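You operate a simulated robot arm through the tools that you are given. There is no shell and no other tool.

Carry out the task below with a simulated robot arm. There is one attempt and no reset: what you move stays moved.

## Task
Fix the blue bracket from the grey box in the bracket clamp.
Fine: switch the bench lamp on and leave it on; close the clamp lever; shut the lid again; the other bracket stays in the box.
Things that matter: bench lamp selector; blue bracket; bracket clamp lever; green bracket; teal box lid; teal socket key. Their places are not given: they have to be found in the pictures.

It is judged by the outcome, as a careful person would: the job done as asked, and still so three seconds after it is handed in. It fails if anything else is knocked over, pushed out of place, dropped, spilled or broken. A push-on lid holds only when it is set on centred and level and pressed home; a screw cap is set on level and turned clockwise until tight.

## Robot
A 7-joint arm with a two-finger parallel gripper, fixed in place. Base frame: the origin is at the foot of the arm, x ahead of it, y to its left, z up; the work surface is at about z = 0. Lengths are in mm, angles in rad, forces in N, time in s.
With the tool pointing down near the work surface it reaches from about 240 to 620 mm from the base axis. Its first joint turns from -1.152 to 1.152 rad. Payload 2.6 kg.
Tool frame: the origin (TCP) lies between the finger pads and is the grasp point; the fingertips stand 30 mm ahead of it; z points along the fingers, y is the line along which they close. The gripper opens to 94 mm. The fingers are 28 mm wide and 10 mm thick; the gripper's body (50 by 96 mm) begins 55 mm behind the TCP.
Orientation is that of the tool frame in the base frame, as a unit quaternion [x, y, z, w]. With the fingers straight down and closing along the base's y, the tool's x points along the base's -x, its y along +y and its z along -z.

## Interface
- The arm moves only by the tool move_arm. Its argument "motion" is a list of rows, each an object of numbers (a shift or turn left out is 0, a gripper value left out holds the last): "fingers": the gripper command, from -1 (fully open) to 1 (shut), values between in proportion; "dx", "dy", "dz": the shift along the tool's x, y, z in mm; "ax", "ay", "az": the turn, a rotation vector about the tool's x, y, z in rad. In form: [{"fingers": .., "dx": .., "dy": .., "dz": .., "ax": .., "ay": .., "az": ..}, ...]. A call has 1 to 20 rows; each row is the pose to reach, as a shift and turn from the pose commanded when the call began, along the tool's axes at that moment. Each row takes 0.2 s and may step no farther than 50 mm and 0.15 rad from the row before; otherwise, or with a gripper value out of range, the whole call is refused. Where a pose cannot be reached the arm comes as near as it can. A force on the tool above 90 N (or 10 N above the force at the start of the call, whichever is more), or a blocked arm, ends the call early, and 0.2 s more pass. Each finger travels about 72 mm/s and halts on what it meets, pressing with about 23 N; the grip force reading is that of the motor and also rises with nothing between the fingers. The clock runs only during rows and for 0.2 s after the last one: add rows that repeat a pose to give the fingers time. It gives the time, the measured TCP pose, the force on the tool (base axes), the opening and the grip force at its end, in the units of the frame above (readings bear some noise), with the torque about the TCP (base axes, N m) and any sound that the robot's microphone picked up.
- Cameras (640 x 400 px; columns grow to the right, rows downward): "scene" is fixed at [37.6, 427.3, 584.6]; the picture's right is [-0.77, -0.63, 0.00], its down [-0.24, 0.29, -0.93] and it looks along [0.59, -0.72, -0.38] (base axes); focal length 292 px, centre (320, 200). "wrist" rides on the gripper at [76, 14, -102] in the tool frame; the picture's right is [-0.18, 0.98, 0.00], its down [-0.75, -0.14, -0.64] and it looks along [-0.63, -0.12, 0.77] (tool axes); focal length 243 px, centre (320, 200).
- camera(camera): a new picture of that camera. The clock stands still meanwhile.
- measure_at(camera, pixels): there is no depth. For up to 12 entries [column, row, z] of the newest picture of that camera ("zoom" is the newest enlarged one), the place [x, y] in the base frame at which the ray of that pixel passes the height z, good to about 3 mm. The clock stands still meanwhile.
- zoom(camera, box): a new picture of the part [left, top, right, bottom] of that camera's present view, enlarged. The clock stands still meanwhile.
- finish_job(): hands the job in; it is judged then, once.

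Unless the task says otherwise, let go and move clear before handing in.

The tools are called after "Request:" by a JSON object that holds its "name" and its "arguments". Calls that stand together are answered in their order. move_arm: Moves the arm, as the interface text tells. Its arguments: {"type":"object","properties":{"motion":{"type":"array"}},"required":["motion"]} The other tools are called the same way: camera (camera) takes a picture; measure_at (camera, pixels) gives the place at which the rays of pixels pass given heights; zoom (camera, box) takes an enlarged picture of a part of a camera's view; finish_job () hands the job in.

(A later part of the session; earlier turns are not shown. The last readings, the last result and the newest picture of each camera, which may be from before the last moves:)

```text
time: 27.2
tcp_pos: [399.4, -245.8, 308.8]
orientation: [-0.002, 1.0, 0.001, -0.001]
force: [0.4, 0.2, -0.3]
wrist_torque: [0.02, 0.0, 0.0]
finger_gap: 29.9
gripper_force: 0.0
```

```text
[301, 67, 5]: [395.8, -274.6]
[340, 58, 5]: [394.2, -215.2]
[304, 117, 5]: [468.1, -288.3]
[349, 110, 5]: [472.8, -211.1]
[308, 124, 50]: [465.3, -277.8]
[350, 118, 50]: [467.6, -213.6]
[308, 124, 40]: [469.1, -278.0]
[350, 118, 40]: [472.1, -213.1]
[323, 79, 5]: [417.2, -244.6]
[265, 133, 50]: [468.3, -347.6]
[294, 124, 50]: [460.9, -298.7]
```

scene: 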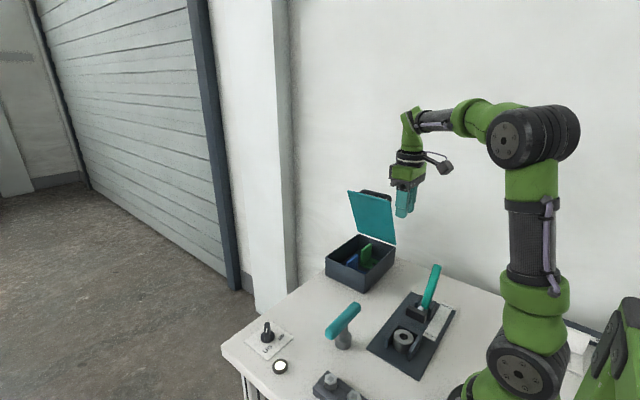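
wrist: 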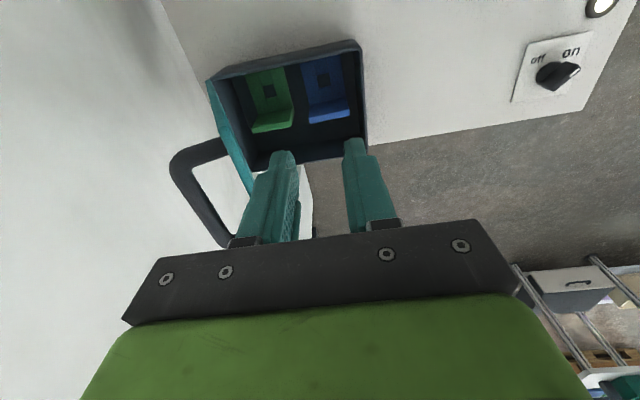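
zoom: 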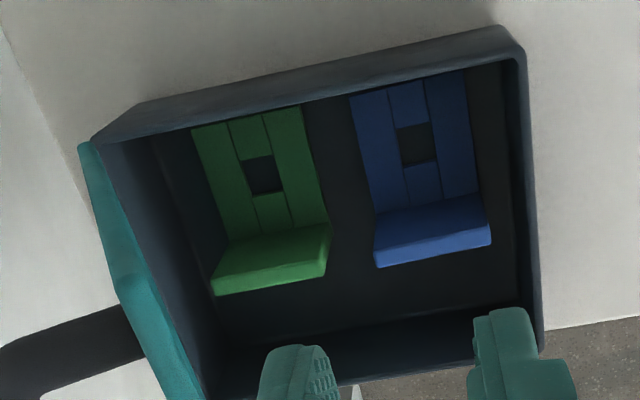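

Request:
{"name": "measure_at", "arguments": {"camera": "scene", "pixels": [[346.9, 262.6, 40], [346.9, 262.6, 50], [346.9, 262.6, 60], [357.4, 255.1, 40], [357.4, 255.1, 50], [357.4, 255.1, 60], [371, 243.5, 50], [371, 243.5, 60], [371, 243.5, 70], [361, 251.5, 50], [361, 251.5, 60], [361, 251.5, 70]]}}

Request:
{"name": "measure_at", "arguments": {"camera": "wrist", "pixels": [[309, 118, 50], [344, 110, 50], [310, 123.5, 50], [350, 116, 50], [309, 118, 60], [350, 116, 60], [352, 52, 80], [362, 140, 80], [222, 83, 80], [346.5, 91, 5]]}}

```text
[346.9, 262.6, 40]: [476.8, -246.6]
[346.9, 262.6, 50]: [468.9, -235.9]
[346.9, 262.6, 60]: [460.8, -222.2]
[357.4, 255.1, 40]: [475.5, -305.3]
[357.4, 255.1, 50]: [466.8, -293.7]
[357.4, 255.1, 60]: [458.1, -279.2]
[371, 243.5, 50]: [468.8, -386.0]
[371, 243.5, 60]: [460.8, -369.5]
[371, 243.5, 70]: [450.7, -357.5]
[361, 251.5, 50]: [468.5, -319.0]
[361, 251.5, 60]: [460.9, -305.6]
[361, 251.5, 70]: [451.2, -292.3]
```

```text
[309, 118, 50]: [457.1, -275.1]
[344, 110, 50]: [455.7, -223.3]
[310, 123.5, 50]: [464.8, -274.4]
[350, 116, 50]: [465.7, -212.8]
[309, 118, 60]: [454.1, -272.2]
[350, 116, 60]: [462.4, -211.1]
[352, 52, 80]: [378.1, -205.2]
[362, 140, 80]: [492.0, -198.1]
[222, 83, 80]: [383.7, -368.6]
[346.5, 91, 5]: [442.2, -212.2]
```

The blue bracket's upright is centred near (457,−244) with its top at z≈63. Before picking it, I'll study the clamp closely.

Request:
{"name": "zoom", "arguments": {"camera": "scene", "box": [365, 290, 465, 385]}}

Request:
{"name": "zoom", "arguments": {"camera": "scene", "box": [395, 255, 465, 325]}}

Request:
{"name": "zoom", "arguments": {"camera": "scene", "box": [320, 290, 420, 360]}}

```text
4.21 times, centred on (415, 338) of scene
```

zoom: 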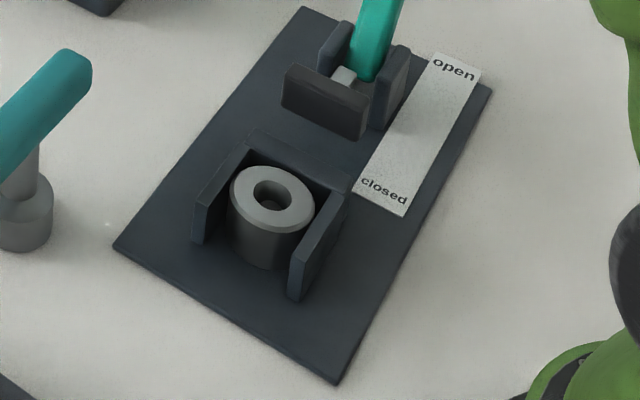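

```text
5.71 times, centred on (430, 290) of scene
```

zoom: 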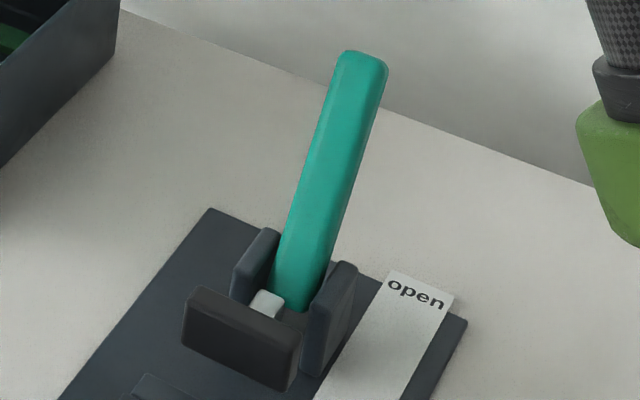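

```text
5.71 times, centred on (370, 325) of scene
```

zoom: 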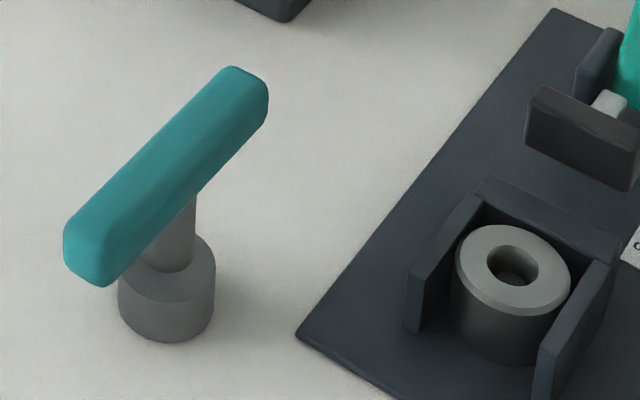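

The clamp fence holds a hollow grey ring, the pusher faces it, and the fence is open toward +y. I'll look at it close up with the wrist camera, turning the tool to yaw +90° (which I also want for the pick).

Request:
{"name": "move_arm", "arguments": {"motion": [{"dx": 12.4, "dy": 22.2, "dz": 5, "az": 0.131}, {"dx": 24.8, "dy": 44.3, "dz": 15, "az": 0.262}, {"dx": 37.3, "dy": 66.5, "dz": 27, "az": 0.393}, {"dx": 49.7, "dy": 88.7, "dz": 38, "az": 0.524}, {"dx": 62, "dy": 110.8, "dz": 49, "az": 0.654}, {"dx": 74.5, "dy": 133, "dz": 60, "az": 0.785}, {"dx": 87, "dy": 155, "dz": 71, "az": 0.916}, {"dx": 99.3, "dy": 177.3, "dz": 83, "az": 1.047}, {"dx": 111.8, "dy": 199.5, "dz": 94, "az": 1.178}, {"dx": 124.2, "dy": 221.7, "dz": 106, "az": 1.309}, {"dx": 136.6, "dy": 243.8, "dz": 118, "az": 1.44}, {"dx": 149, "dy": 266, "dz": 129, "az": 1.571}, {"dx": 149, "dy": 266, "dz": 129, "az": 1.571}]}}

Request:
{"name": "camera", "arguments": {"camera": "wrist"}}

Request:
{"name": "camera", "arguments": {"camera": "scene"}}

```text
time: 30.0
tcp_pos: [250.0, 19.3, 181.8]
orientation: [0.708, 0.707, -0.001, -0.002]
force: [-0.3, -0.8, 0.6]
wrist_torque: [0.03, -0.01, 0.01]
finger_gap: 30.0
gripper_force: 0.0
```

```text
taken
```

wrist: 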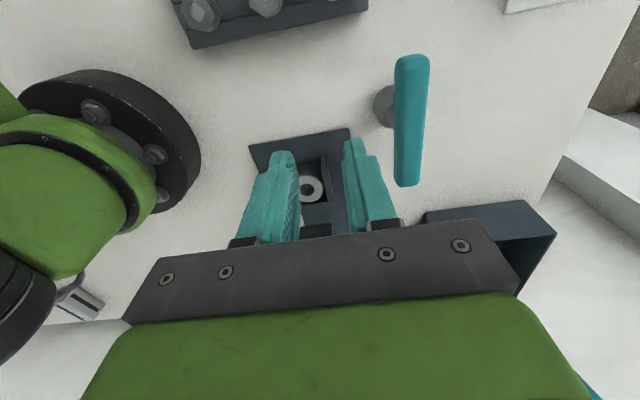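

```text
taken
```

scene: 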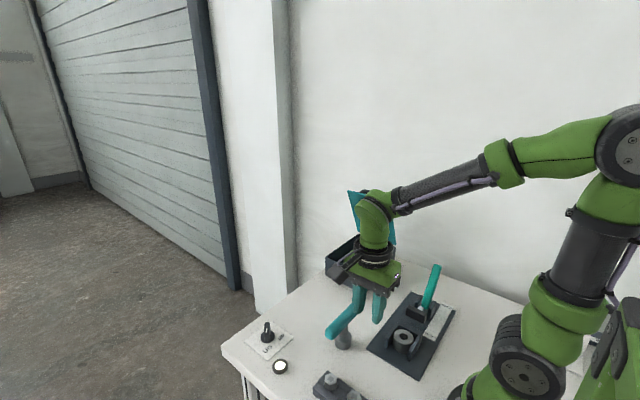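

The fingers block part of the view; I'll shift about 110 mm toward −y and a bit higher to look down steeply at the clamp.

Request:
{"name": "move_arm", "arguments": {"motion": [{"fingers": -0.6, "dx": -40, "dz": -15}, {"dx": -80, "dz": -30}, {"dx": -115, "dz": -40}, {"dx": -115, "dz": -40}]}}

Request:
{"name": "camera", "arguments": {"camera": "wrist"}}

Request:
{"name": "zoom", "arguments": {"camera": "wrist", "box": [210, 40, 390, 180]}}

```text
time: 31.0
tcp_pos: [250.3, -94.8, 221.2]
orientation: [0.707, 0.708, -0.001, -0.002]
force: [-0.1, 0.7, 0.0]
wrist_torque: [0.0, 0.01, -0.01]
finger_gap: 75.0
gripper_force: 0.0
```

```text
taken
```

wrist: 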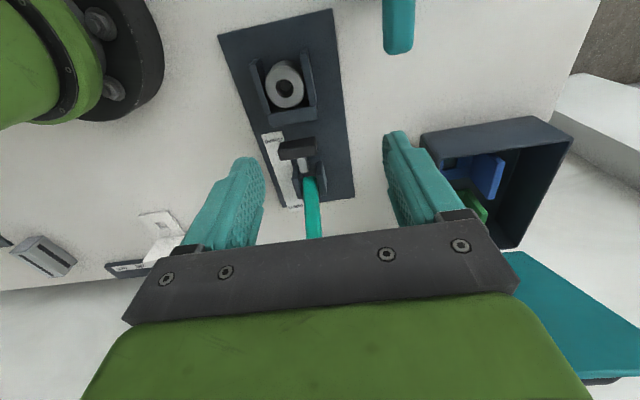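

```text
2.86 times, centred on (300, 110) of wrist
```

zoom: 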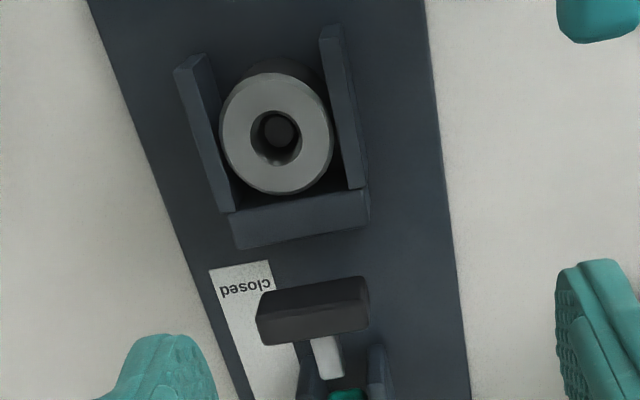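

Request:
{"name": "zoom", "arguments": {"camera": "wrist", "box": [255, 45, 325, 130]}}

Request:
{"name": "measure_at", "arguments": {"camera": "wrist", "pixels": [[218, 35, 5], [332, 9, 5], [354, 196, 5], [252, 63, 35], [277, 118, 10], [311, 50, 35], [318, 108, 10], [265, 88, 45], [304, 80, 45], [283, 62, 45], [288, 108, 45], [285, 87, 45]]}}

Request:
{"name": "zoom", "arguments": {"camera": "scene", "box": [380, 310, 430, 360]}}

```text
4.71 times, centred on (290, 88) of wrist
```

zoom: 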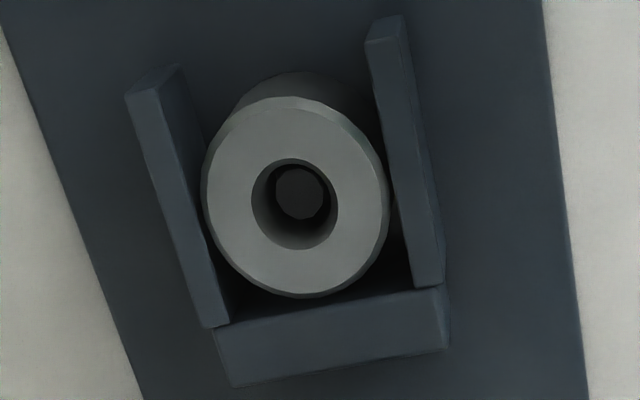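

```text
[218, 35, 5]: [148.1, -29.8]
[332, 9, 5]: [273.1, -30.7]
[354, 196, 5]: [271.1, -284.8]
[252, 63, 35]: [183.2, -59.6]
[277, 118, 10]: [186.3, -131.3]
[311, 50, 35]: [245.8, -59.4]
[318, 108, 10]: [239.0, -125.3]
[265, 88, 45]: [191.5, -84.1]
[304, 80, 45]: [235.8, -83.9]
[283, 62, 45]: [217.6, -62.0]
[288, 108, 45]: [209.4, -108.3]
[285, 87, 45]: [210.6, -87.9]
```

```text
8.00 times, centred on (405, 335) of scene
```

zoom: 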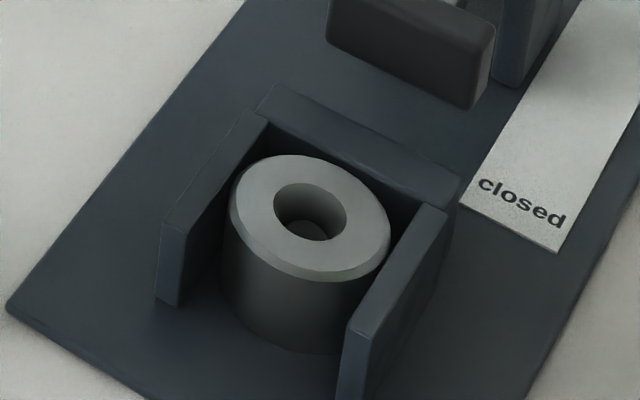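

The grey ring is a sleeve sitting over a peg in the fence, so it must come out before the bracket can go in. I'll work out the heights and gaps around it.

Request:
{"name": "measure_at", "arguments": {"camera": "zoom", "pixels": [[310, 216, 40], [310, 216, 45], [310, 216, 50], [176, 225, 30], [176, 225, 35], [176, 225, 40], [255, 110, 30], [255, 110, 40], [440, 208, 30], [440, 208, 40], [358, 330, 30], [358, 330, 40]]}}

Request:
{"name": "measure_at", "arguments": {"camera": "wrist", "pixels": [[285, 87, 40], [285, 87, 50], [255, 64.5, 30], [255, 64.5, 40], [313, 51.5, 30], [313, 51.5, 40], [267.7, 114.5, 30], [267.7, 114.5, 40], [316, 106, 30], [316, 106, 40], [270, 125, 30], [316, 117, 30]]}}

```text
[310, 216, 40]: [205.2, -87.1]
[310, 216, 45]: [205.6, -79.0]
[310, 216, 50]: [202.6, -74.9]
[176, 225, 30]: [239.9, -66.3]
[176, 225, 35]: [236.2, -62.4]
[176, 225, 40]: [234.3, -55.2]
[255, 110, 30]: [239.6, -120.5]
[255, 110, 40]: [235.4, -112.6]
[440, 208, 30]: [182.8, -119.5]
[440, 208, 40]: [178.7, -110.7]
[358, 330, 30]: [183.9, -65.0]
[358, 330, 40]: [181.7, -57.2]
```

```text
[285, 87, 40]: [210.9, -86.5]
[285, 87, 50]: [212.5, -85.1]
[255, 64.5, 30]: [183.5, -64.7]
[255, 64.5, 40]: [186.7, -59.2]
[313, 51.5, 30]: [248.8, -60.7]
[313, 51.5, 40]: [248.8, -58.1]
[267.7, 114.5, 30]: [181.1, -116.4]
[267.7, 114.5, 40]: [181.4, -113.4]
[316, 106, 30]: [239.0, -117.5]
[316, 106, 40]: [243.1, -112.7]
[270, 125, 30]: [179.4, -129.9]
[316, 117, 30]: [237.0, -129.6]
```

The ring centre is near (209,−86) with its top at z≈41, about 10 mm above the fence walls (z≈31). That's close to the arm's inner reach limit, so I'll test the reach carefully at height.

Request:
{"name": "move_arm", "arguments": {"motion": [{"dz": 35, "dy": -10, "dx": 3}, {"dz": 70, "dy": -20, "dx": 6}, {"dz": 100, "dy": -30, "dx": 9}, {"dz": 100, "dy": -41, "dx": 9}, {"dz": 100, "dy": -41, "dx": 9}]}}

Request:
{"name": "camera", "arguments": {"camera": "scene"}}

Request:
{"name": "camera", "arguments": {"camera": "wrist"}}

```text
time: 32.2
tcp_pos: [208.4, -84.7, 121.6]
orientation: [0.706, 0.708, -0.001, -0.002]
force: [-0.9, -0.2, -0.1]
wrist_torque: [-0.01, 0.02, 0.01]
finger_gap: 75.1
gripper_force: 0.0
```

```text
taken
```

scene: 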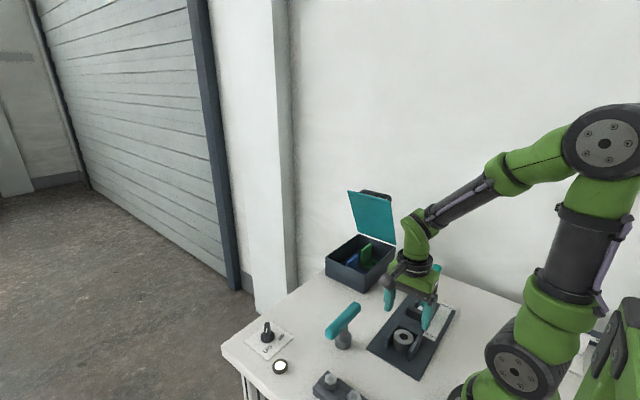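

```text
taken
```

wrist: 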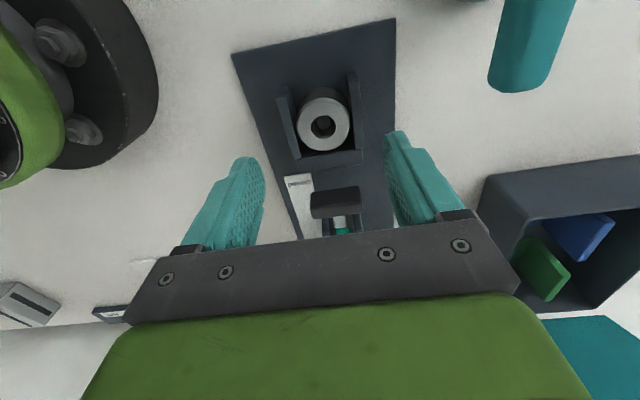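

The arm reaches there fine. I'll re-measure the ring, fence and pusher from this closer view.

Request:
{"name": "zoom", "arguments": {"camera": "wrist", "box": [260, 60, 380, 240]}}

Request:
{"name": "measure_at", "arguments": {"camera": "wrist", "pixels": [[298, 124, 41], [350, 122, 41], [322, 97, 41], [325, 151, 41], [323.5, 126, 41], [323, 126, 10], [310, 200, 50], [360, 190, 50]]}}

```text
2.22 times, centred on (320, 150) of wrist
```

zoom: 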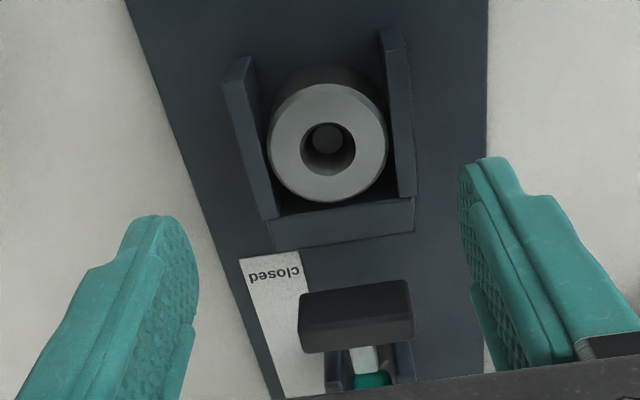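

```text
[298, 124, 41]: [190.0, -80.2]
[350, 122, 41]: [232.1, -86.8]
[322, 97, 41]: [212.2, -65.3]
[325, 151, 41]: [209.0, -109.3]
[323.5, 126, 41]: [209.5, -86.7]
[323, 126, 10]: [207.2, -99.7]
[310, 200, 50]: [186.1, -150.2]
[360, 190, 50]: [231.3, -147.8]
```

Ring centre is (210,−87), radius about 22. I'll lower so the tips sit just above the fence walls and pinch the ring's rim.

Request:
{"name": "move_arm", "arguments": {"motion": [{"dx": -2.3, "dy": 1, "dz": 25}, {"dx": -2.3, "dy": 1, "dz": 48}, {"dx": -2.3, "dy": 1, "dz": 58}, {"dx": -2.3, "dy": 1, "dz": 58}]}}

Request:
{"name": "zoom", "arguments": {"camera": "scene", "box": [370, 270, 460, 370]}}

Request:
{"name": "camera", "arguments": {"camera": "wrist"}}

```text
time: 33.2
tcp_pos: [209.3, -87.2, 64.0]
orientation: [0.707, 0.707, -0.001, -0.002]
force: [0.8, -0.3, -0.5]
wrist_torque: [0.0, 0.03, 0.0]
finger_gap: 75.1
gripper_force: 0.1
```

```text
4.00 times, centred on (415, 320) of scene
```

zoom: 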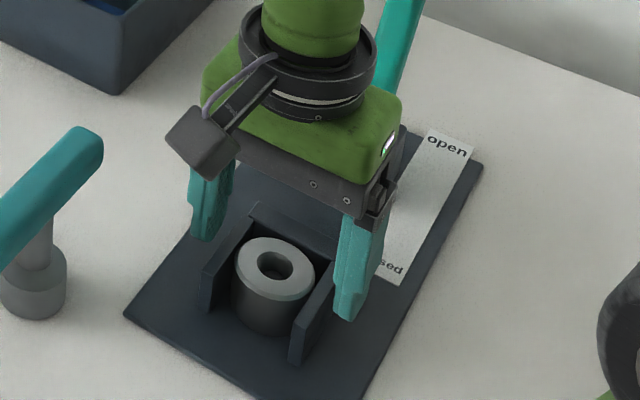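

```text
taken
```

wrist: 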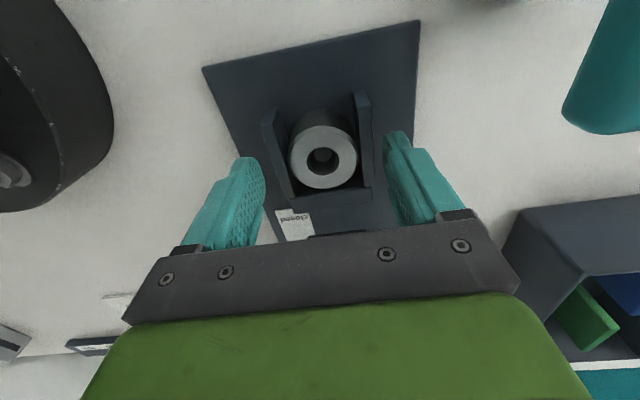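

The fingers straddle the ring without contact. I'll close on its rim.

Request:
{"name": "move_arm", "arguments": {"motion": [{"fingers": 0}, {"fingers": 0.3}, {"fingers": 1}, {"fingers": 1}, {"fingers": 1}]}}

Request:
{"name": "zoom", "arguments": {"camera": "scene", "box": [370, 270, 460, 370]}}

```text
time: 34.4
tcp_pos: [209.2, -87.4, 64.9]
orientation: [0.707, 0.707, -0.001, -0.002]
force: [-0.9, 0.7, 0.8]
wrist_torque: [0.0, -0.06, 0.0]
finger_gap: 0.0
gripper_force: 23.0
```

```text
4.00 times, centred on (415, 320) of scene
```

zoom: 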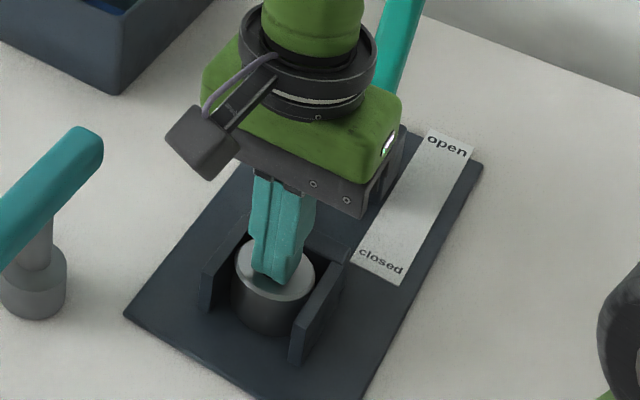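

The fingers closed just above the ring, so its top is lower than I estimated. I'll reopen to hover over the side walls and lower in small steps, watching the force.

Request:
{"name": "move_arm", "arguments": {"motion": [{"fingers": -0.25}, {"fingers": -0.25}, {"fingers": -0.25}, {"fingers": -0.25}, {"fingers": -0.25, "dz": 2}, {"dz": 4}, {"dz": 4}]}}

Request:
{"name": "zoom", "arguments": {"camera": "scene", "box": [380, 290, 440, 360]}}

```text
time: 35.7
tcp_pos: [209.1, -88.0, 64.8]
orientation: [0.707, 0.708, 0.001, 0.0]
force: [-4.5, 0.8, 10.5]
wrist_torque: [-0.12, -0.13, 0.09]
finger_gap: 56.4
gripper_force: 0.0
stopped in row 6: the force on the tool passed its limit at 106 N (the readings are from after the stop); the commanded pose is now the measured one
```

```text
5.71 times, centred on (410, 325) of scene
```

zoom: 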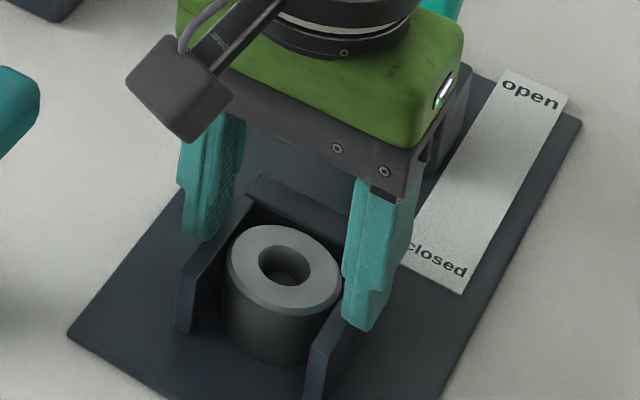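

The tips touched the fence walls at z≈35, so the ring is about flush with the walls. I'll back off and take a lower-angle look at the clamp from the open (+y) side.

Request:
{"name": "move_arm", "arguments": {"motion": [{"dz": -40}, {"dz": -80, "dx": 10}, {"dz": -90, "dx": 50, "dy": 8, "ay": -0.1}, {"dz": -90, "dx": 90, "dy": 16, "ay": -0.2}, {"dz": -80, "dx": 105, "dy": 16, "ay": -0.3}, {"dz": -70, "dx": 107, "dy": 16, "ay": -0.4}, {"dz": -70, "dx": 107, "dy": 16, "ay": -0.4}]}}

Request:
{"name": "camera", "arguments": {"camera": "wrist"}}

Request:
{"name": "zoom", "arguments": {"camera": "scene", "box": [380, 255, 480, 365]}}

```text
time: 37.3
tcp_pos: [224.9, 19.7, 133.7]
orientation: [0.693, 0.693, -0.14, 0.14]
force: [0.1, -0.2, 0.7]
wrist_torque: [0.02, -0.01, 0.04]
finger_gap: 58.6
gripper_force: 0.0
```

```text
taken
```

wrist: 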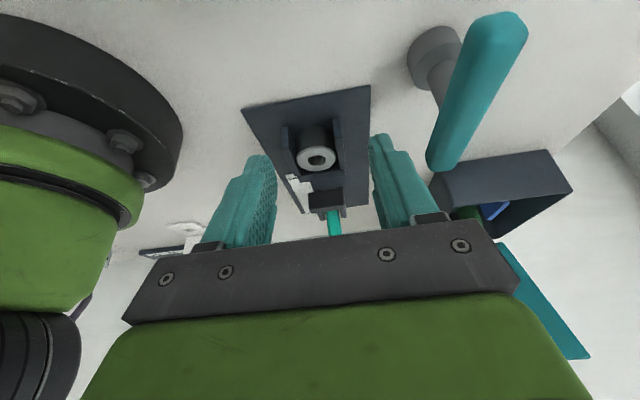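

```text
3.64 times, centred on (430, 310) of scene
```

zoom: 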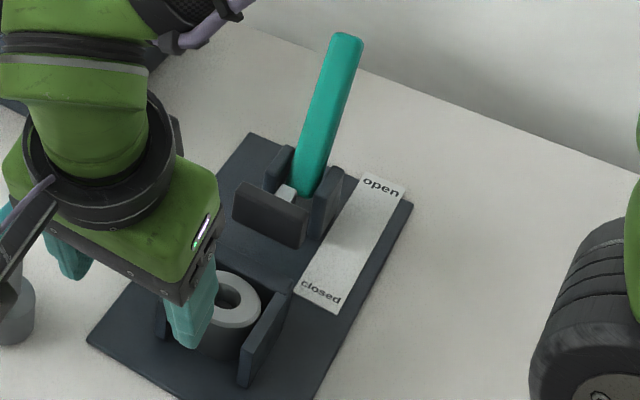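

Request:
{"name": "zoom", "arguments": {"camera": "wrist", "box": [235, 80, 385, 240]}}

Request:
{"name": "zoom", "arguments": {"camera": "wrist", "box": [275, 115, 355, 195]}}

```text
2.50 times, centred on (310, 160) of wrist
```

zoom: 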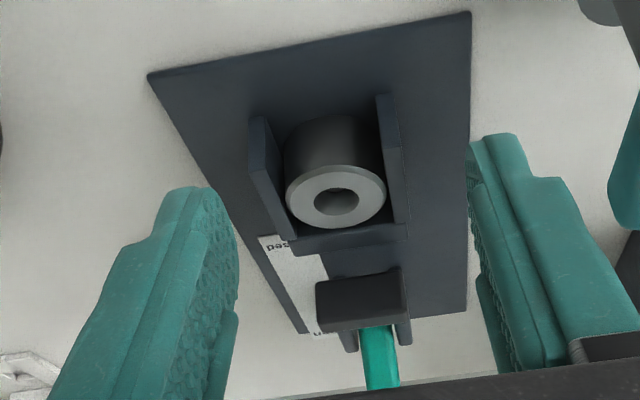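

```text
5.00 times, centred on (315, 155) of wrist
```

zoom: 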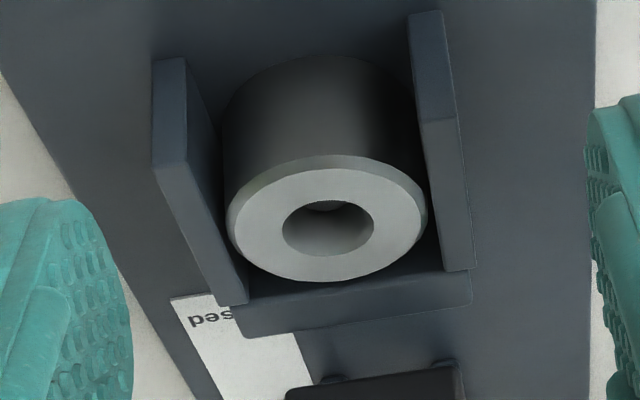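

The ring fits almost exactly in the pocket (46 mm inside) with a peg visible in its bore, while the blue bracket is about 58 mm wide. I need precise geometry, so I'll triangulate the pusher, lip and wall from this view and the scene.

Request:
{"name": "zoom", "arguments": {"camera": "scene", "box": [400, 280, 450, 330]}}

Request:
{"name": "measure_at", "arguments": {"camera": "wrist", "pixels": [[308.4, 194, 30], [308.4, 194, 40], [308.4, 194, 50], [346, 187.5, 30], [346, 187.5, 40], [346, 187.5, 50], [309, 212.5, 40], [309, 212.5, 50], [348, 206, 40], [348, 206, 50]]}}

```text
8.00 times, centred on (425, 305) of scene
```

zoom: 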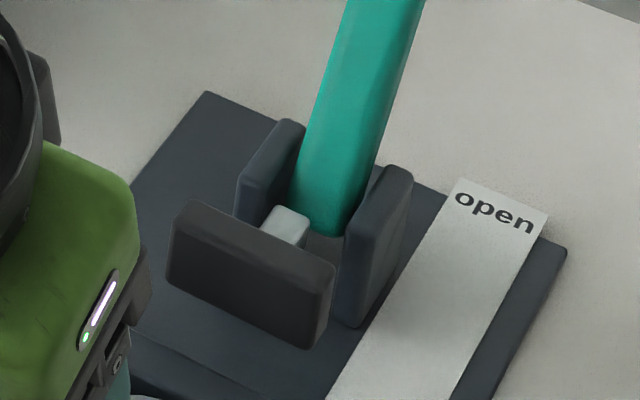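

```text
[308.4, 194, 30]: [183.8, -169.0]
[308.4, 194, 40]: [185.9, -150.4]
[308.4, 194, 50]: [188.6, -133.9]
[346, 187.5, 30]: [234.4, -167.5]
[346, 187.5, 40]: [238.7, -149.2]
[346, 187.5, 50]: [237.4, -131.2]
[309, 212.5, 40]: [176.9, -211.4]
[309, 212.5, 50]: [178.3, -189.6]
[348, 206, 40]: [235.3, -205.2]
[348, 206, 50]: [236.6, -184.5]
```

Request:
{"name": "measure_at", "arguments": {"camera": "zoom", "pixels": [[170, 282, 10], [170, 282, 20], [170, 282, 30], [307, 348, 10], [307, 348, 20], [307, 348, 30], [175, 212, 30], [175, 212, 40], [175, 212, 50], [322, 285, 30], [322, 285, 40], [322, 285, 50]]}}

Request:
{"name": "zoom", "arguments": {"camera": "wrist", "box": [290, 170, 370, 230]}}

```text
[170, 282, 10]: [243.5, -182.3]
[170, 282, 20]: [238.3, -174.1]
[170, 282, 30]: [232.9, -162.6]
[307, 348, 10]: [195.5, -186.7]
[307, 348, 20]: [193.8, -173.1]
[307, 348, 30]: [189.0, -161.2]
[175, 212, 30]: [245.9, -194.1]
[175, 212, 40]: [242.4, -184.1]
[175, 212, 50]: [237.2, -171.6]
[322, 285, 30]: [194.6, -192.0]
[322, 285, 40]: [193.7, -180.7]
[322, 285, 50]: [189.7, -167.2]
```

```text
6.67 times, centred on (330, 200) of wrist
```

zoom: 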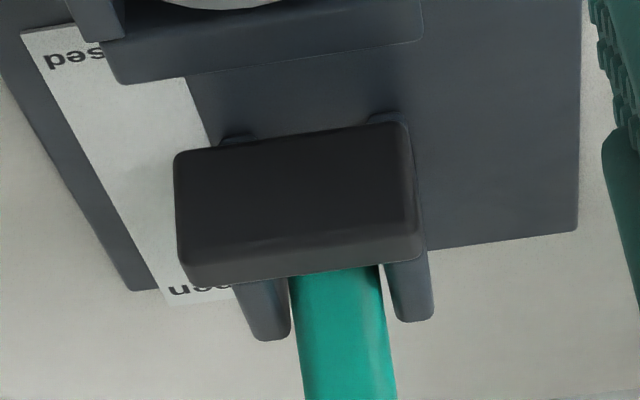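

The pusher seems to span z≈41–66, above the fence top (z≈35). I'll take a closer look at the brackets themselves to understand how one would sit.

Request:
{"name": "zoom", "arguments": {"camera": "scene", "box": [340, 235, 385, 275]}}

Request:
{"name": "zoom", "arguments": {"camera": "wrist", "box": [440, 140, 580, 260]}}

```text
10.00 times, centred on (362, 255) of scene
```

zoom: 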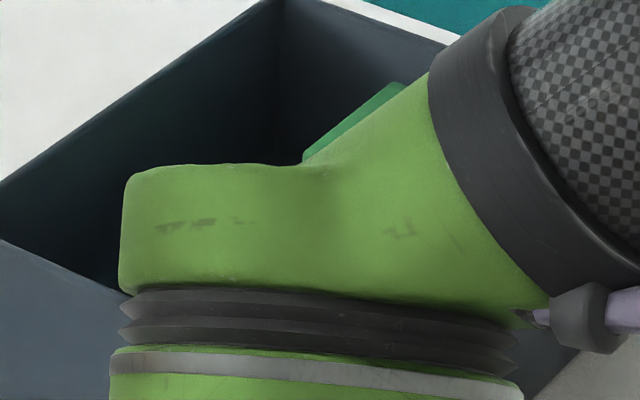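

```text
3.33 times, centred on (510, 200) of wrist
```

zoom: 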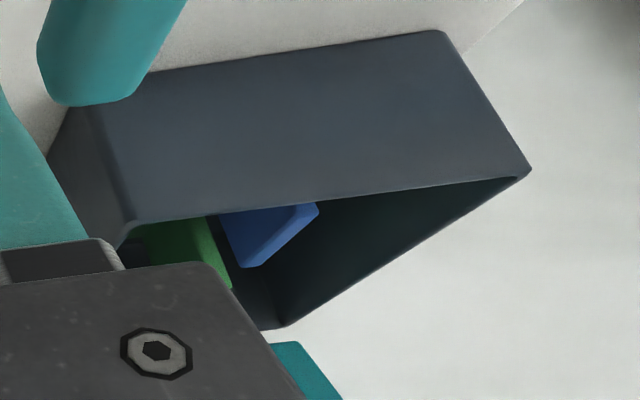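

The arm blocks that view. I'll raise and untilt, then go over the box for a steep close-up of the blue bracket.

Request:
{"name": "move_arm", "arguments": {"motion": [{"dx": -13, "dz": -31, "ay": 0.13}, {"dx": -26, "dz": -61, "ay": 0.27}, {"dx": -39, "dz": -92, "ay": 0.4}, {"dx": -39, "dz": -92, "ay": 0.4}]}}

Request:
{"name": "move_arm", "arguments": {"motion": [{"dx": -32, "dy": 25, "dz": 0}, {"dx": -65, "dy": 50, "dz": 0}, {"dx": -98, "dy": 75, "dz": 0}, {"dx": -131, "dy": 100, "dz": 0}, {"dx": -164, "dy": 125, "dz": 0}, {"dx": -197, "dy": 150, "dz": 0}, {"dx": -230, "dy": 175, "dz": 15}, {"dx": -262, "dy": 201, "dz": 35}, {"dx": -262, "dy": 201, "dz": 50}, {"dx": -262, "dy": 201, "dz": 50}]}}

Request:
{"name": "camera", "arguments": {"camera": "wrist"}}

Request:
{"name": "camera", "arguments": {"camera": "scene"}}

```text
time: 38.3
tcp_pos: [226.4, 19.8, 234.6]
orientation: [0.707, 0.707, 0.001, -0.001]
force: [0.1, -1.0, -0.7]
wrist_torque: [-0.02, -0.01, 0.0]
finger_gap: 58.9
gripper_force: 0.1
```

```text
time: 40.5
tcp_pos: [428.3, -242.9, 183.6]
orientation: [0.707, 0.707, 0.001, -0.001]
force: [0.1, -0.1, -0.4]
wrist_torque: [0.04, 0.01, -0.02]
finger_gap: 58.8
gripper_force: 0.0
```

```text
taken
```

wrist: 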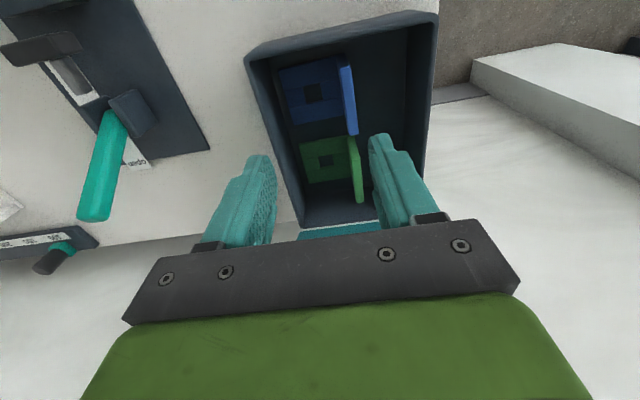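

```text
taken
```

scene: 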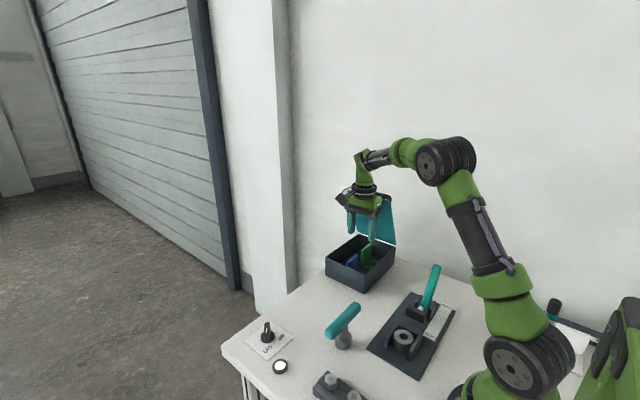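

Request:
{"name": "zoom", "arguments": {"camera": "wrist", "box": [265, 40, 385, 150]}}

Request:
{"name": "zoom", "arguments": {"camera": "wrist", "box": [0, 10, 220, 230]}}

Request:
{"name": "measure_at", "arguments": {"camera": "wrist", "pixels": [[278, 71, 12], [335, 57, 12], [290, 125, 12], [347, 117, 12], [340, 66, 63], [352, 64, 63], [350, 136, 63], [358, 132, 63], [306, 85, 12], [324, 101, 12], [304, 100, 12], [322, 83, 12]]}}

```text
3.64 times, centred on (325, 95) of wrist
```

zoom: 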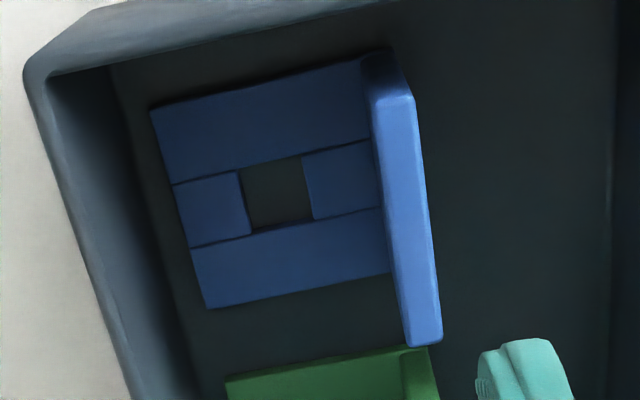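

```text
1.82 times, centred on (110, 120) of wrist
```

zoom: 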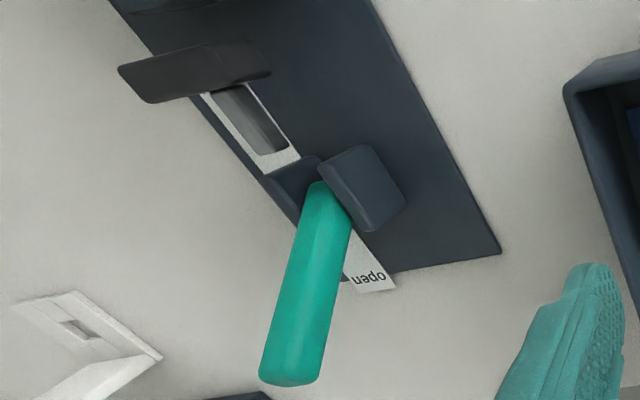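

```text
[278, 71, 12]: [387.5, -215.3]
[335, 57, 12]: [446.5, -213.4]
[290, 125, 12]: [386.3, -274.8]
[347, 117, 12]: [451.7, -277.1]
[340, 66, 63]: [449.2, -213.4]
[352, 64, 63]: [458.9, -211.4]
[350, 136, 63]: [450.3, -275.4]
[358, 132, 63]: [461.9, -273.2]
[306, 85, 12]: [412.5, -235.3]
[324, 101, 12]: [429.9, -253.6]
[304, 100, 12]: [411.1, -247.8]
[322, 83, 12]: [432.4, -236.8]
```

The blue bracket is about 60×73 mm with a 19 mm square hole, 29 mm from the upright. There's also a white object with a slot near the arm's foot that I should check.

Request:
{"name": "zoom", "arguments": {"camera": "scene", "box": [500, 280, 620, 380]}}

Request:
{"name": "zoom", "arguments": {"camera": "scene", "box": [385, 280, 445, 365]}}

Request:
{"name": "zoom", "arguments": {"camera": "scene", "box": [300, 350, 400, 400]}}

```text
4.00 times, centred on (560, 330) of scene
```

zoom: 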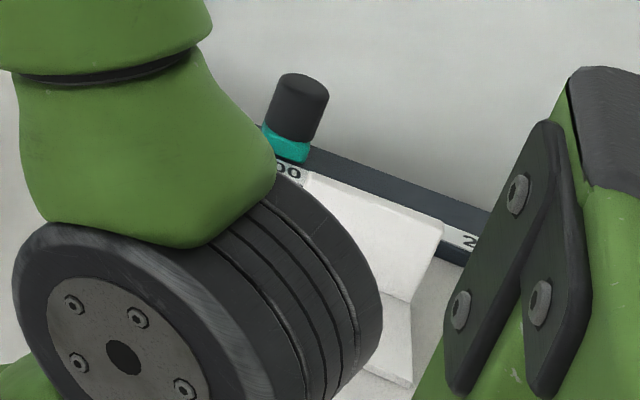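

```text
4.71 times, centred on (415, 322) of scene
```

zoom: 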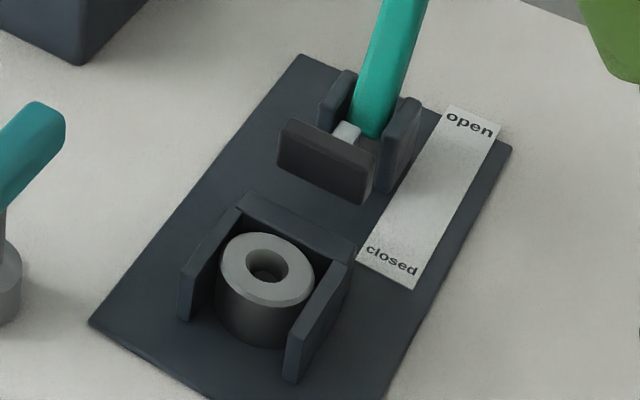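

```text
6.40 times, centred on (350, 375) of scene
```

zoom: 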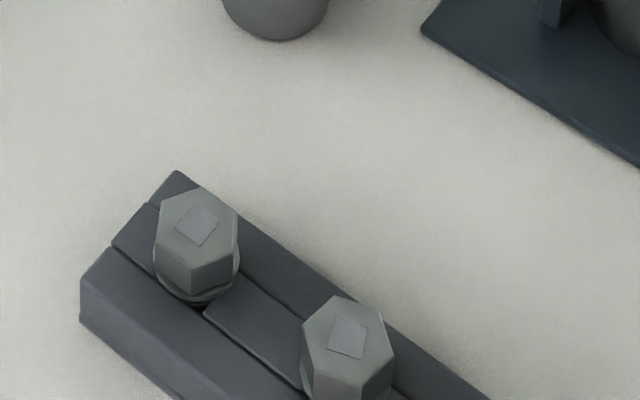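

The clamp geometry is still ambiguous: fence and ring both top out near z≈35. I'll probe gently with closed fingers to find the ring's exact height and whether it's loose, so first I go back above it.

Request:
{"name": "move_arm", "arguments": {"motion": [{"fingers": 0, "dz": -30}, {"fingers": 1, "dx": 25, "dy": -35, "dz": -35}, {"dx": 50, "dy": -70, "dz": -35}, {"dx": 75, "dy": -105, "dz": -35}, {"dx": 100, "dy": -140, "dz": -20}, {"dx": 125, "dy": -175, "dz": 0}, {"dx": 156, "dy": -200, "dz": 30}, {"dx": 156, "dy": -218, "dz": 60}, {"dx": 156, "dy": -218, "dz": 60}]}}

Request:
{"name": "camera", "arguments": {"camera": "wrist"}}

Request:
{"name": "zoom", "arguments": {"camera": "wrist", "box": [240, 40, 400, 240]}}

```text
time: 42.5
tcp_pos: [209.0, -85.9, 122.7]
orientation: [0.707, 0.707, 0.001, 0.0]
force: [-0.2, 0.6, -0.4]
wrist_torque: [0.0, 0.02, 0.01]
finger_gap: 0.2
gripper_force: 23.0
```

```text
taken
```

wrist: 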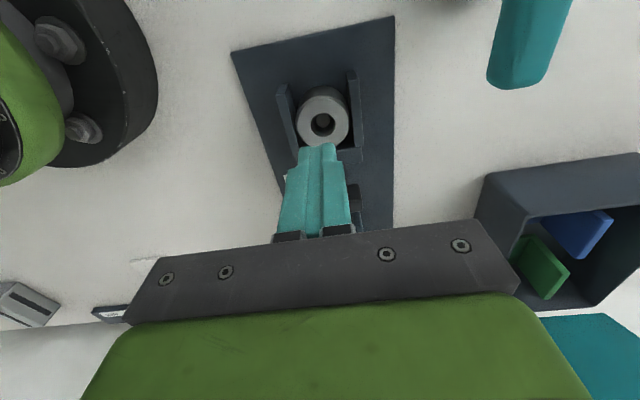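

```text
2.00 times, centred on (320, 140) of wrist
```

zoom: 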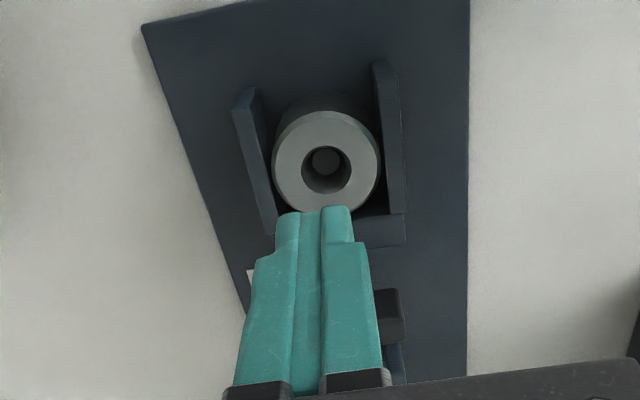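

I'm above the ring with closed fingers. I'll lower in small steps until contact to find the ring's top height.

Request:
{"name": "move_arm", "arguments": {"motion": [{"dz": 30, "dx": -1}, {"dz": 50, "dx": -1}, {"dz": 57, "dx": -1}, {"dz": 58, "dx": -1}, {"dz": 58, "dx": -1}]}}

Request:
{"name": "move_arm", "arguments": {"motion": [{"dz": 1}, {"dz": 2}, {"dz": 2}]}}

```text
time: 43.7
tcp_pos: [208.3, -87.3, 65.9]
orientation: [0.706, 0.708, 0.001, 0.0]
force: [0.5, 1.1, 0.5]
wrist_torque: [-0.01, -0.02, 0.0]
finger_gap: 0.0
gripper_force: 23.2
```

```text
time: 44.5
tcp_pos: [208.4, -87.0, 64.1]
orientation: [0.707, 0.707, 0.0, -0.001]
force: [-11.3, 3.8, 37.7]
wrist_torque: [-0.4, 0.32, 0.16]
finger_gap: 0.2
gripper_force: 23.5
```

The ring's top is at about z=34.5, the same as the walls. Now I'll test whether the ring is loose by nudging it gently from the open side.

Request:
{"name": "move_arm", "arguments": {"motion": [{"dz": -15}, {"dz": -15, "dx": 25}, {"dz": -15, "dx": 52}, {"dz": 5, "dx": 52, "dy": 1.5}, {"dz": 17, "dx": 52, "dy": 1.5}, {"dz": 17, "dx": 52, "dy": 1.5}]}}

Request:
{"name": "zoom", "arguments": {"camera": "scene", "box": [370, 290, 450, 380]}}

Request:
{"name": "zoom", "arguments": {"camera": "wrist", "box": [240, 60, 400, 240]}}

```text
time: 45.9
tcp_pos: [224.7, -39.6, 48.0]
orientation: [0.707, 0.707, 0.0, -0.001]
force: [0.9, -0.2, 0.7]
wrist_torque: [0.02, 0.02, -0.03]
finger_gap: 0.0
gripper_force: 22.7
out of reach, approached as far as the arm can: row 2, 3, 4, 5, 6
```

```text
4.44 times, centred on (410, 335) of scene
```

zoom: 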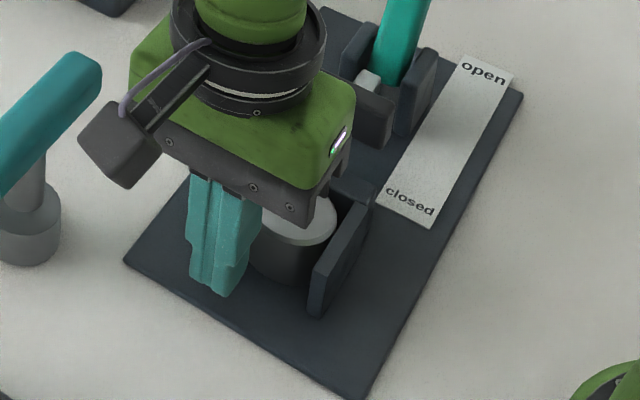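

```text
2.22 times, centred on (320, 150) of wrist
```

zoom: 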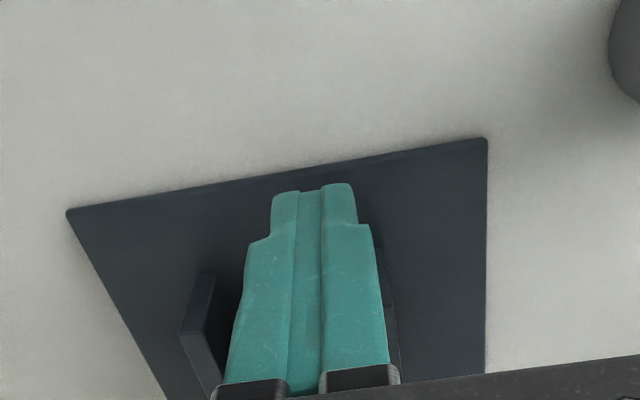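

The arm's inner reach limit is about 225 mm radius. I'll nudge from a reachable x≈219, approaching the ring in −y in small steps.

Request:
{"name": "move_arm", "arguments": {"motion": [{"dx": -4, "dy": 11}, {"dx": -8, "dy": 11}, {"dx": -11, "dy": 11}, {"dx": -11, "dy": 11}]}}

Request:
{"name": "move_arm", "arguments": {"motion": [{"dx": -1}, {"dx": -2}, {"dx": -2}]}}

Request:
{"name": "move_arm", "arguments": {"motion": [{"dx": -1}, {"dx": -2}, {"dx": -2}]}}

```text
time: 46.9
tcp_pos: [235.4, -46.0, 49.2]
orientation: [0.705, 0.71, 0.001, -0.003]
force: [6.0, 45.7, 7.8]
wrist_torque: [0.59, -0.09, 0.02]
finger_gap: 0.0
gripper_force: 23.2
```

```text
time: 47.7
tcp_pos: [235.6, -45.5, 48.6]
orientation: [0.705, 0.709, 0.002, -0.004]
force: [2.4, 62.3, 4.9]
wrist_torque: [0.87, -0.24, -0.02]
finger_gap: 0.0
gripper_force: 23.0
```

```text
time: 48.5
tcp_pos: [236.1, -46.8, 49.3]
orientation: [0.704, 0.71, 0.002, -0.006]
force: [3.0, 73.0, 2.4]
wrist_torque: [1.04, -0.24, -0.04]
finger_gap: 0.0
gripper_force: 22.9
```

I was pressing on the fixed +x wall end (rigid at 73 N), so the fence is fixed. I'll back off, shift to x≈222 and nudge the ring itself.

Request:
{"name": "move_arm", "arguments": {"motion": [{"dx": 12}, {"dx": 14, "dy": -7}, {"dx": 12, "dy": -14}, {"dx": 12, "dy": -14}]}}

Request:
{"name": "zoom", "arguments": {"camera": "scene", "box": [370, 290, 450, 380]}}

```text
time: 49.5
tcp_pos: [224.9, -40.8, 48.8]
orientation: [0.707, 0.708, 0.0, -0.001]
force: [-0.1, -0.4, 0.1]
wrist_torque: [0.01, -0.03, 0.03]
finger_gap: 0.0
gripper_force: 23.1
```

```text
4.44 times, centred on (410, 335) of scene
```

zoom: 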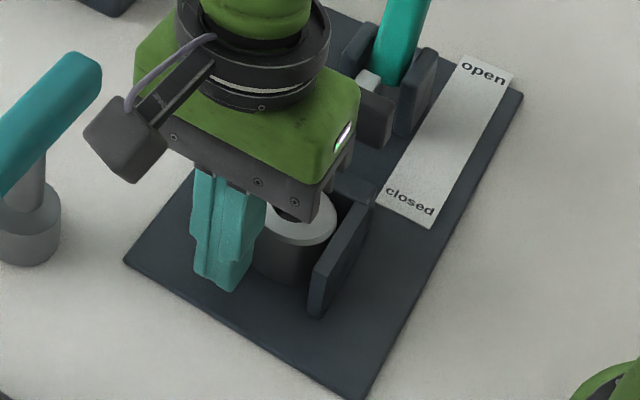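

Request:
{"name": "move_arm", "arguments": {"motion": [{"dx": -3, "dy": 0}, {"dx": -6, "dy": 0}, {"dx": -6}]}}

Request:
{"name": "move_arm", "arguments": {"motion": [{"dx": -1}, {"dx": -2}, {"dx": -2}]}}

Request:
{"name": "move_arm", "arguments": {"motion": [{"dx": -1}, {"dx": -2}, {"dx": -2}]}}

Request:
{"name": "move_arm", "arguments": {"motion": [{"dx": -1}, {"dx": -2}, {"dx": -2}]}}

```text
time: 50.3
tcp_pos: [222.2, -46.9, 49.3]
orientation: [0.706, 0.708, -0.001, -0.002]
force: [0.3, 0.3, -0.4]
wrist_torque: [-0.01, 0.07, -0.01]
finger_gap: 0.1
gripper_force: 23.6
```

```text
time: 51.1
tcp_pos: [222.7, -49.7, 49.2]
orientation: [0.706, 0.708, 0.0, -0.001]
force: [-0.2, -0.7, 0.7]
wrist_torque: [0.0, -0.02, -0.02]
finger_gap: 0.0
gripper_force: 23.0
```

```text
time: 51.9
tcp_pos: [221.8, -50.9, 48.6]
orientation: [0.707, 0.708, -0.001, -0.002]
force: [-0.1, 0.2, -0.5]
wrist_torque: [0.0, 0.03, -0.01]
finger_gap: 0.0
gripper_force: 22.6
```

```text
time: 52.7
tcp_pos: [222.0, -52.4, 49.4]
orientation: [0.707, 0.708, 0.001, 0.0]
force: [0.5, 0.6, -0.3]
wrist_torque: [-0.03, 0.02, 0.03]
finger_gap: 0.1
gripper_force: 23.0
```

No contact yet at y=−52; I'll continue in small steps.

Request:
{"name": "move_arm", "arguments": {"motion": [{"dx": -1}, {"dx": -2}, {"dx": -2}]}}

Request:
{"name": "move_arm", "arguments": {"motion": [{"dx": -1}, {"dx": -2}, {"dx": -2}]}}

Request:
{"name": "zoom", "arguments": {"camera": "scene", "box": [370, 290, 450, 380]}}

```text
time: 53.5
tcp_pos: [222.0, -56.1, 49.0]
orientation: [0.707, 0.707, 0.001, 0.0]
force: [-1.0, 0.3, 0.0]
wrist_torque: [-0.03, 0.02, 0.01]
finger_gap: 0.1
gripper_force: 22.6
```

```text
time: 54.3
tcp_pos: [222.5, -55.4, 48.6]
orientation: [0.707, 0.707, 0.0, -0.002]
force: [4.4, 20.3, 3.2]
wrist_torque: [0.42, -0.07, -0.13]
finger_gap: 0.0
gripper_force: 23.1
```

```text
4.44 times, centred on (410, 335) of scene
```

zoom: 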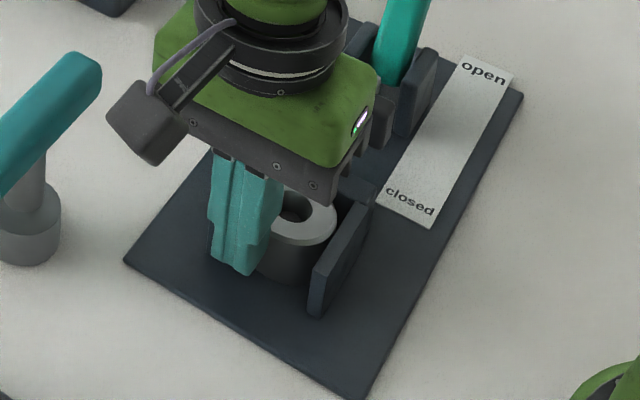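

I feel stiff contact at y≈−55.5. I'll back away upward and compare the ring's position with the earlier picture.

Request:
{"name": "move_arm", "arguments": {"motion": [{"dx": 6}, {"dx": 10, "dz": -30, "dy": 4}, {"dx": 10, "dz": -70, "dy": 15}, {"dx": 20, "dz": -115, "dy": 40}, {"dx": 40, "dz": -150, "dy": 80}, {"dx": 40, "dz": -150, "dy": 120}]}}

Request:
{"name": "zoom", "arguments": {"camera": "scene", "box": [380, 310, 430, 360]}}

```text
refused: row 4 steps farther than a row can; nothing moved
```

```text
8.00 times, centred on (405, 335) of scene
```

zoom: 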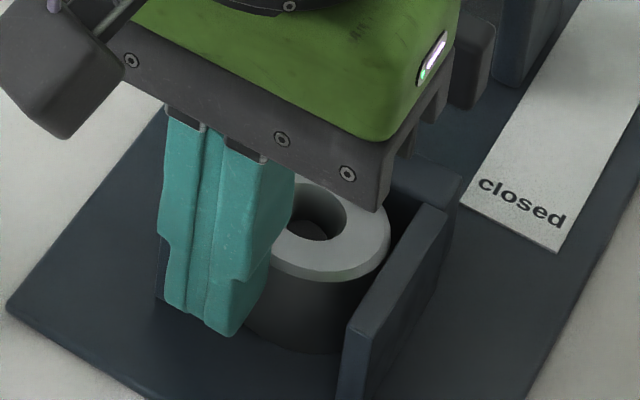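

The ring did not move at all (right edge still at (390,233), bore unchanged), so ring and fence are both fixed parts. I'll retreat and take a look from almost straight above the bore.

Request:
{"name": "move_arm", "arguments": {"motion": [{"dx": 8}, {"dx": 8, "dz": -40}, {"dx": 8, "dz": -80}, {"dx": -20, "dz": -95, "dy": 0}, {"dx": -55, "dz": -95, "dy": -10}, {"dx": -90, "dz": -85, "dy": -20}, {"dx": -102, "dz": -75, "dy": -25}, {"dx": -102, "dz": -75, "dy": -25}]}}

Request:
{"name": "camera", "arguments": {"camera": "wrist"}}

Request:
{"name": "zoom", "arguments": {"camera": "wrist", "box": [280, 0, 390, 90]}}

Request:
{"name": "zoom", "arguments": {"camera": "scene", "box": [380, 270, 470, 370]}}

```text
time: 56.1
tcp_pos: [198.7, -159.0, 122.9]
orientation: [0.707, 0.707, 0.0, 0.0]
force: [-0.6, 0.0, 0.4]
wrist_torque: [-0.01, -0.04, -0.01]
finger_gap: 0.1
gripper_force: 23.2
```

```text
taken
```

wrist: 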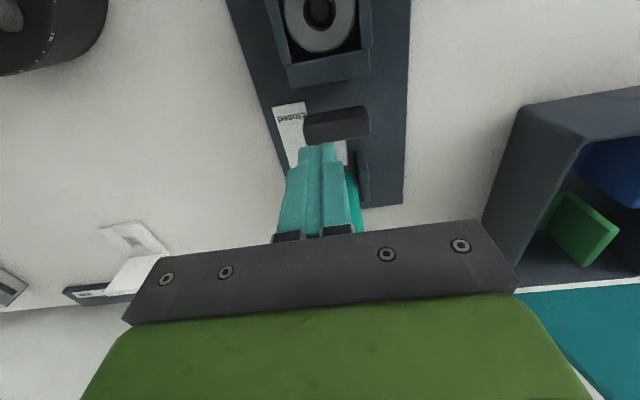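

```text
4.44 times, centred on (335, 45) of wrist
```

zoom: 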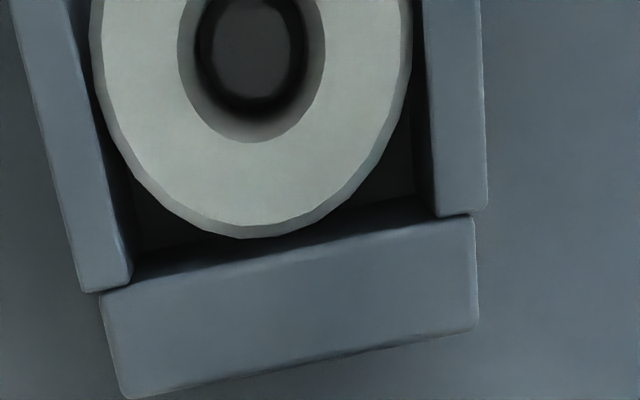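

```text
4.00 times, centred on (425, 320) of scene
```

zoom: 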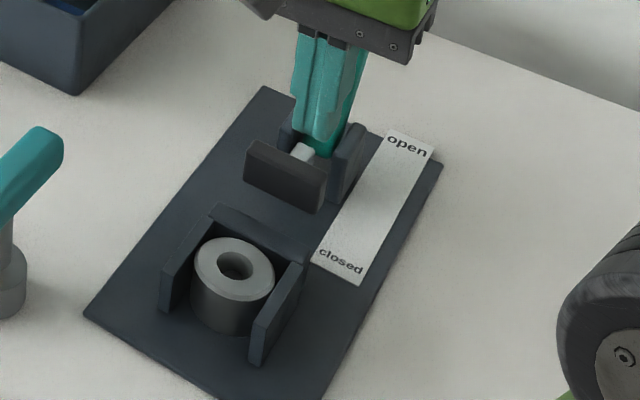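

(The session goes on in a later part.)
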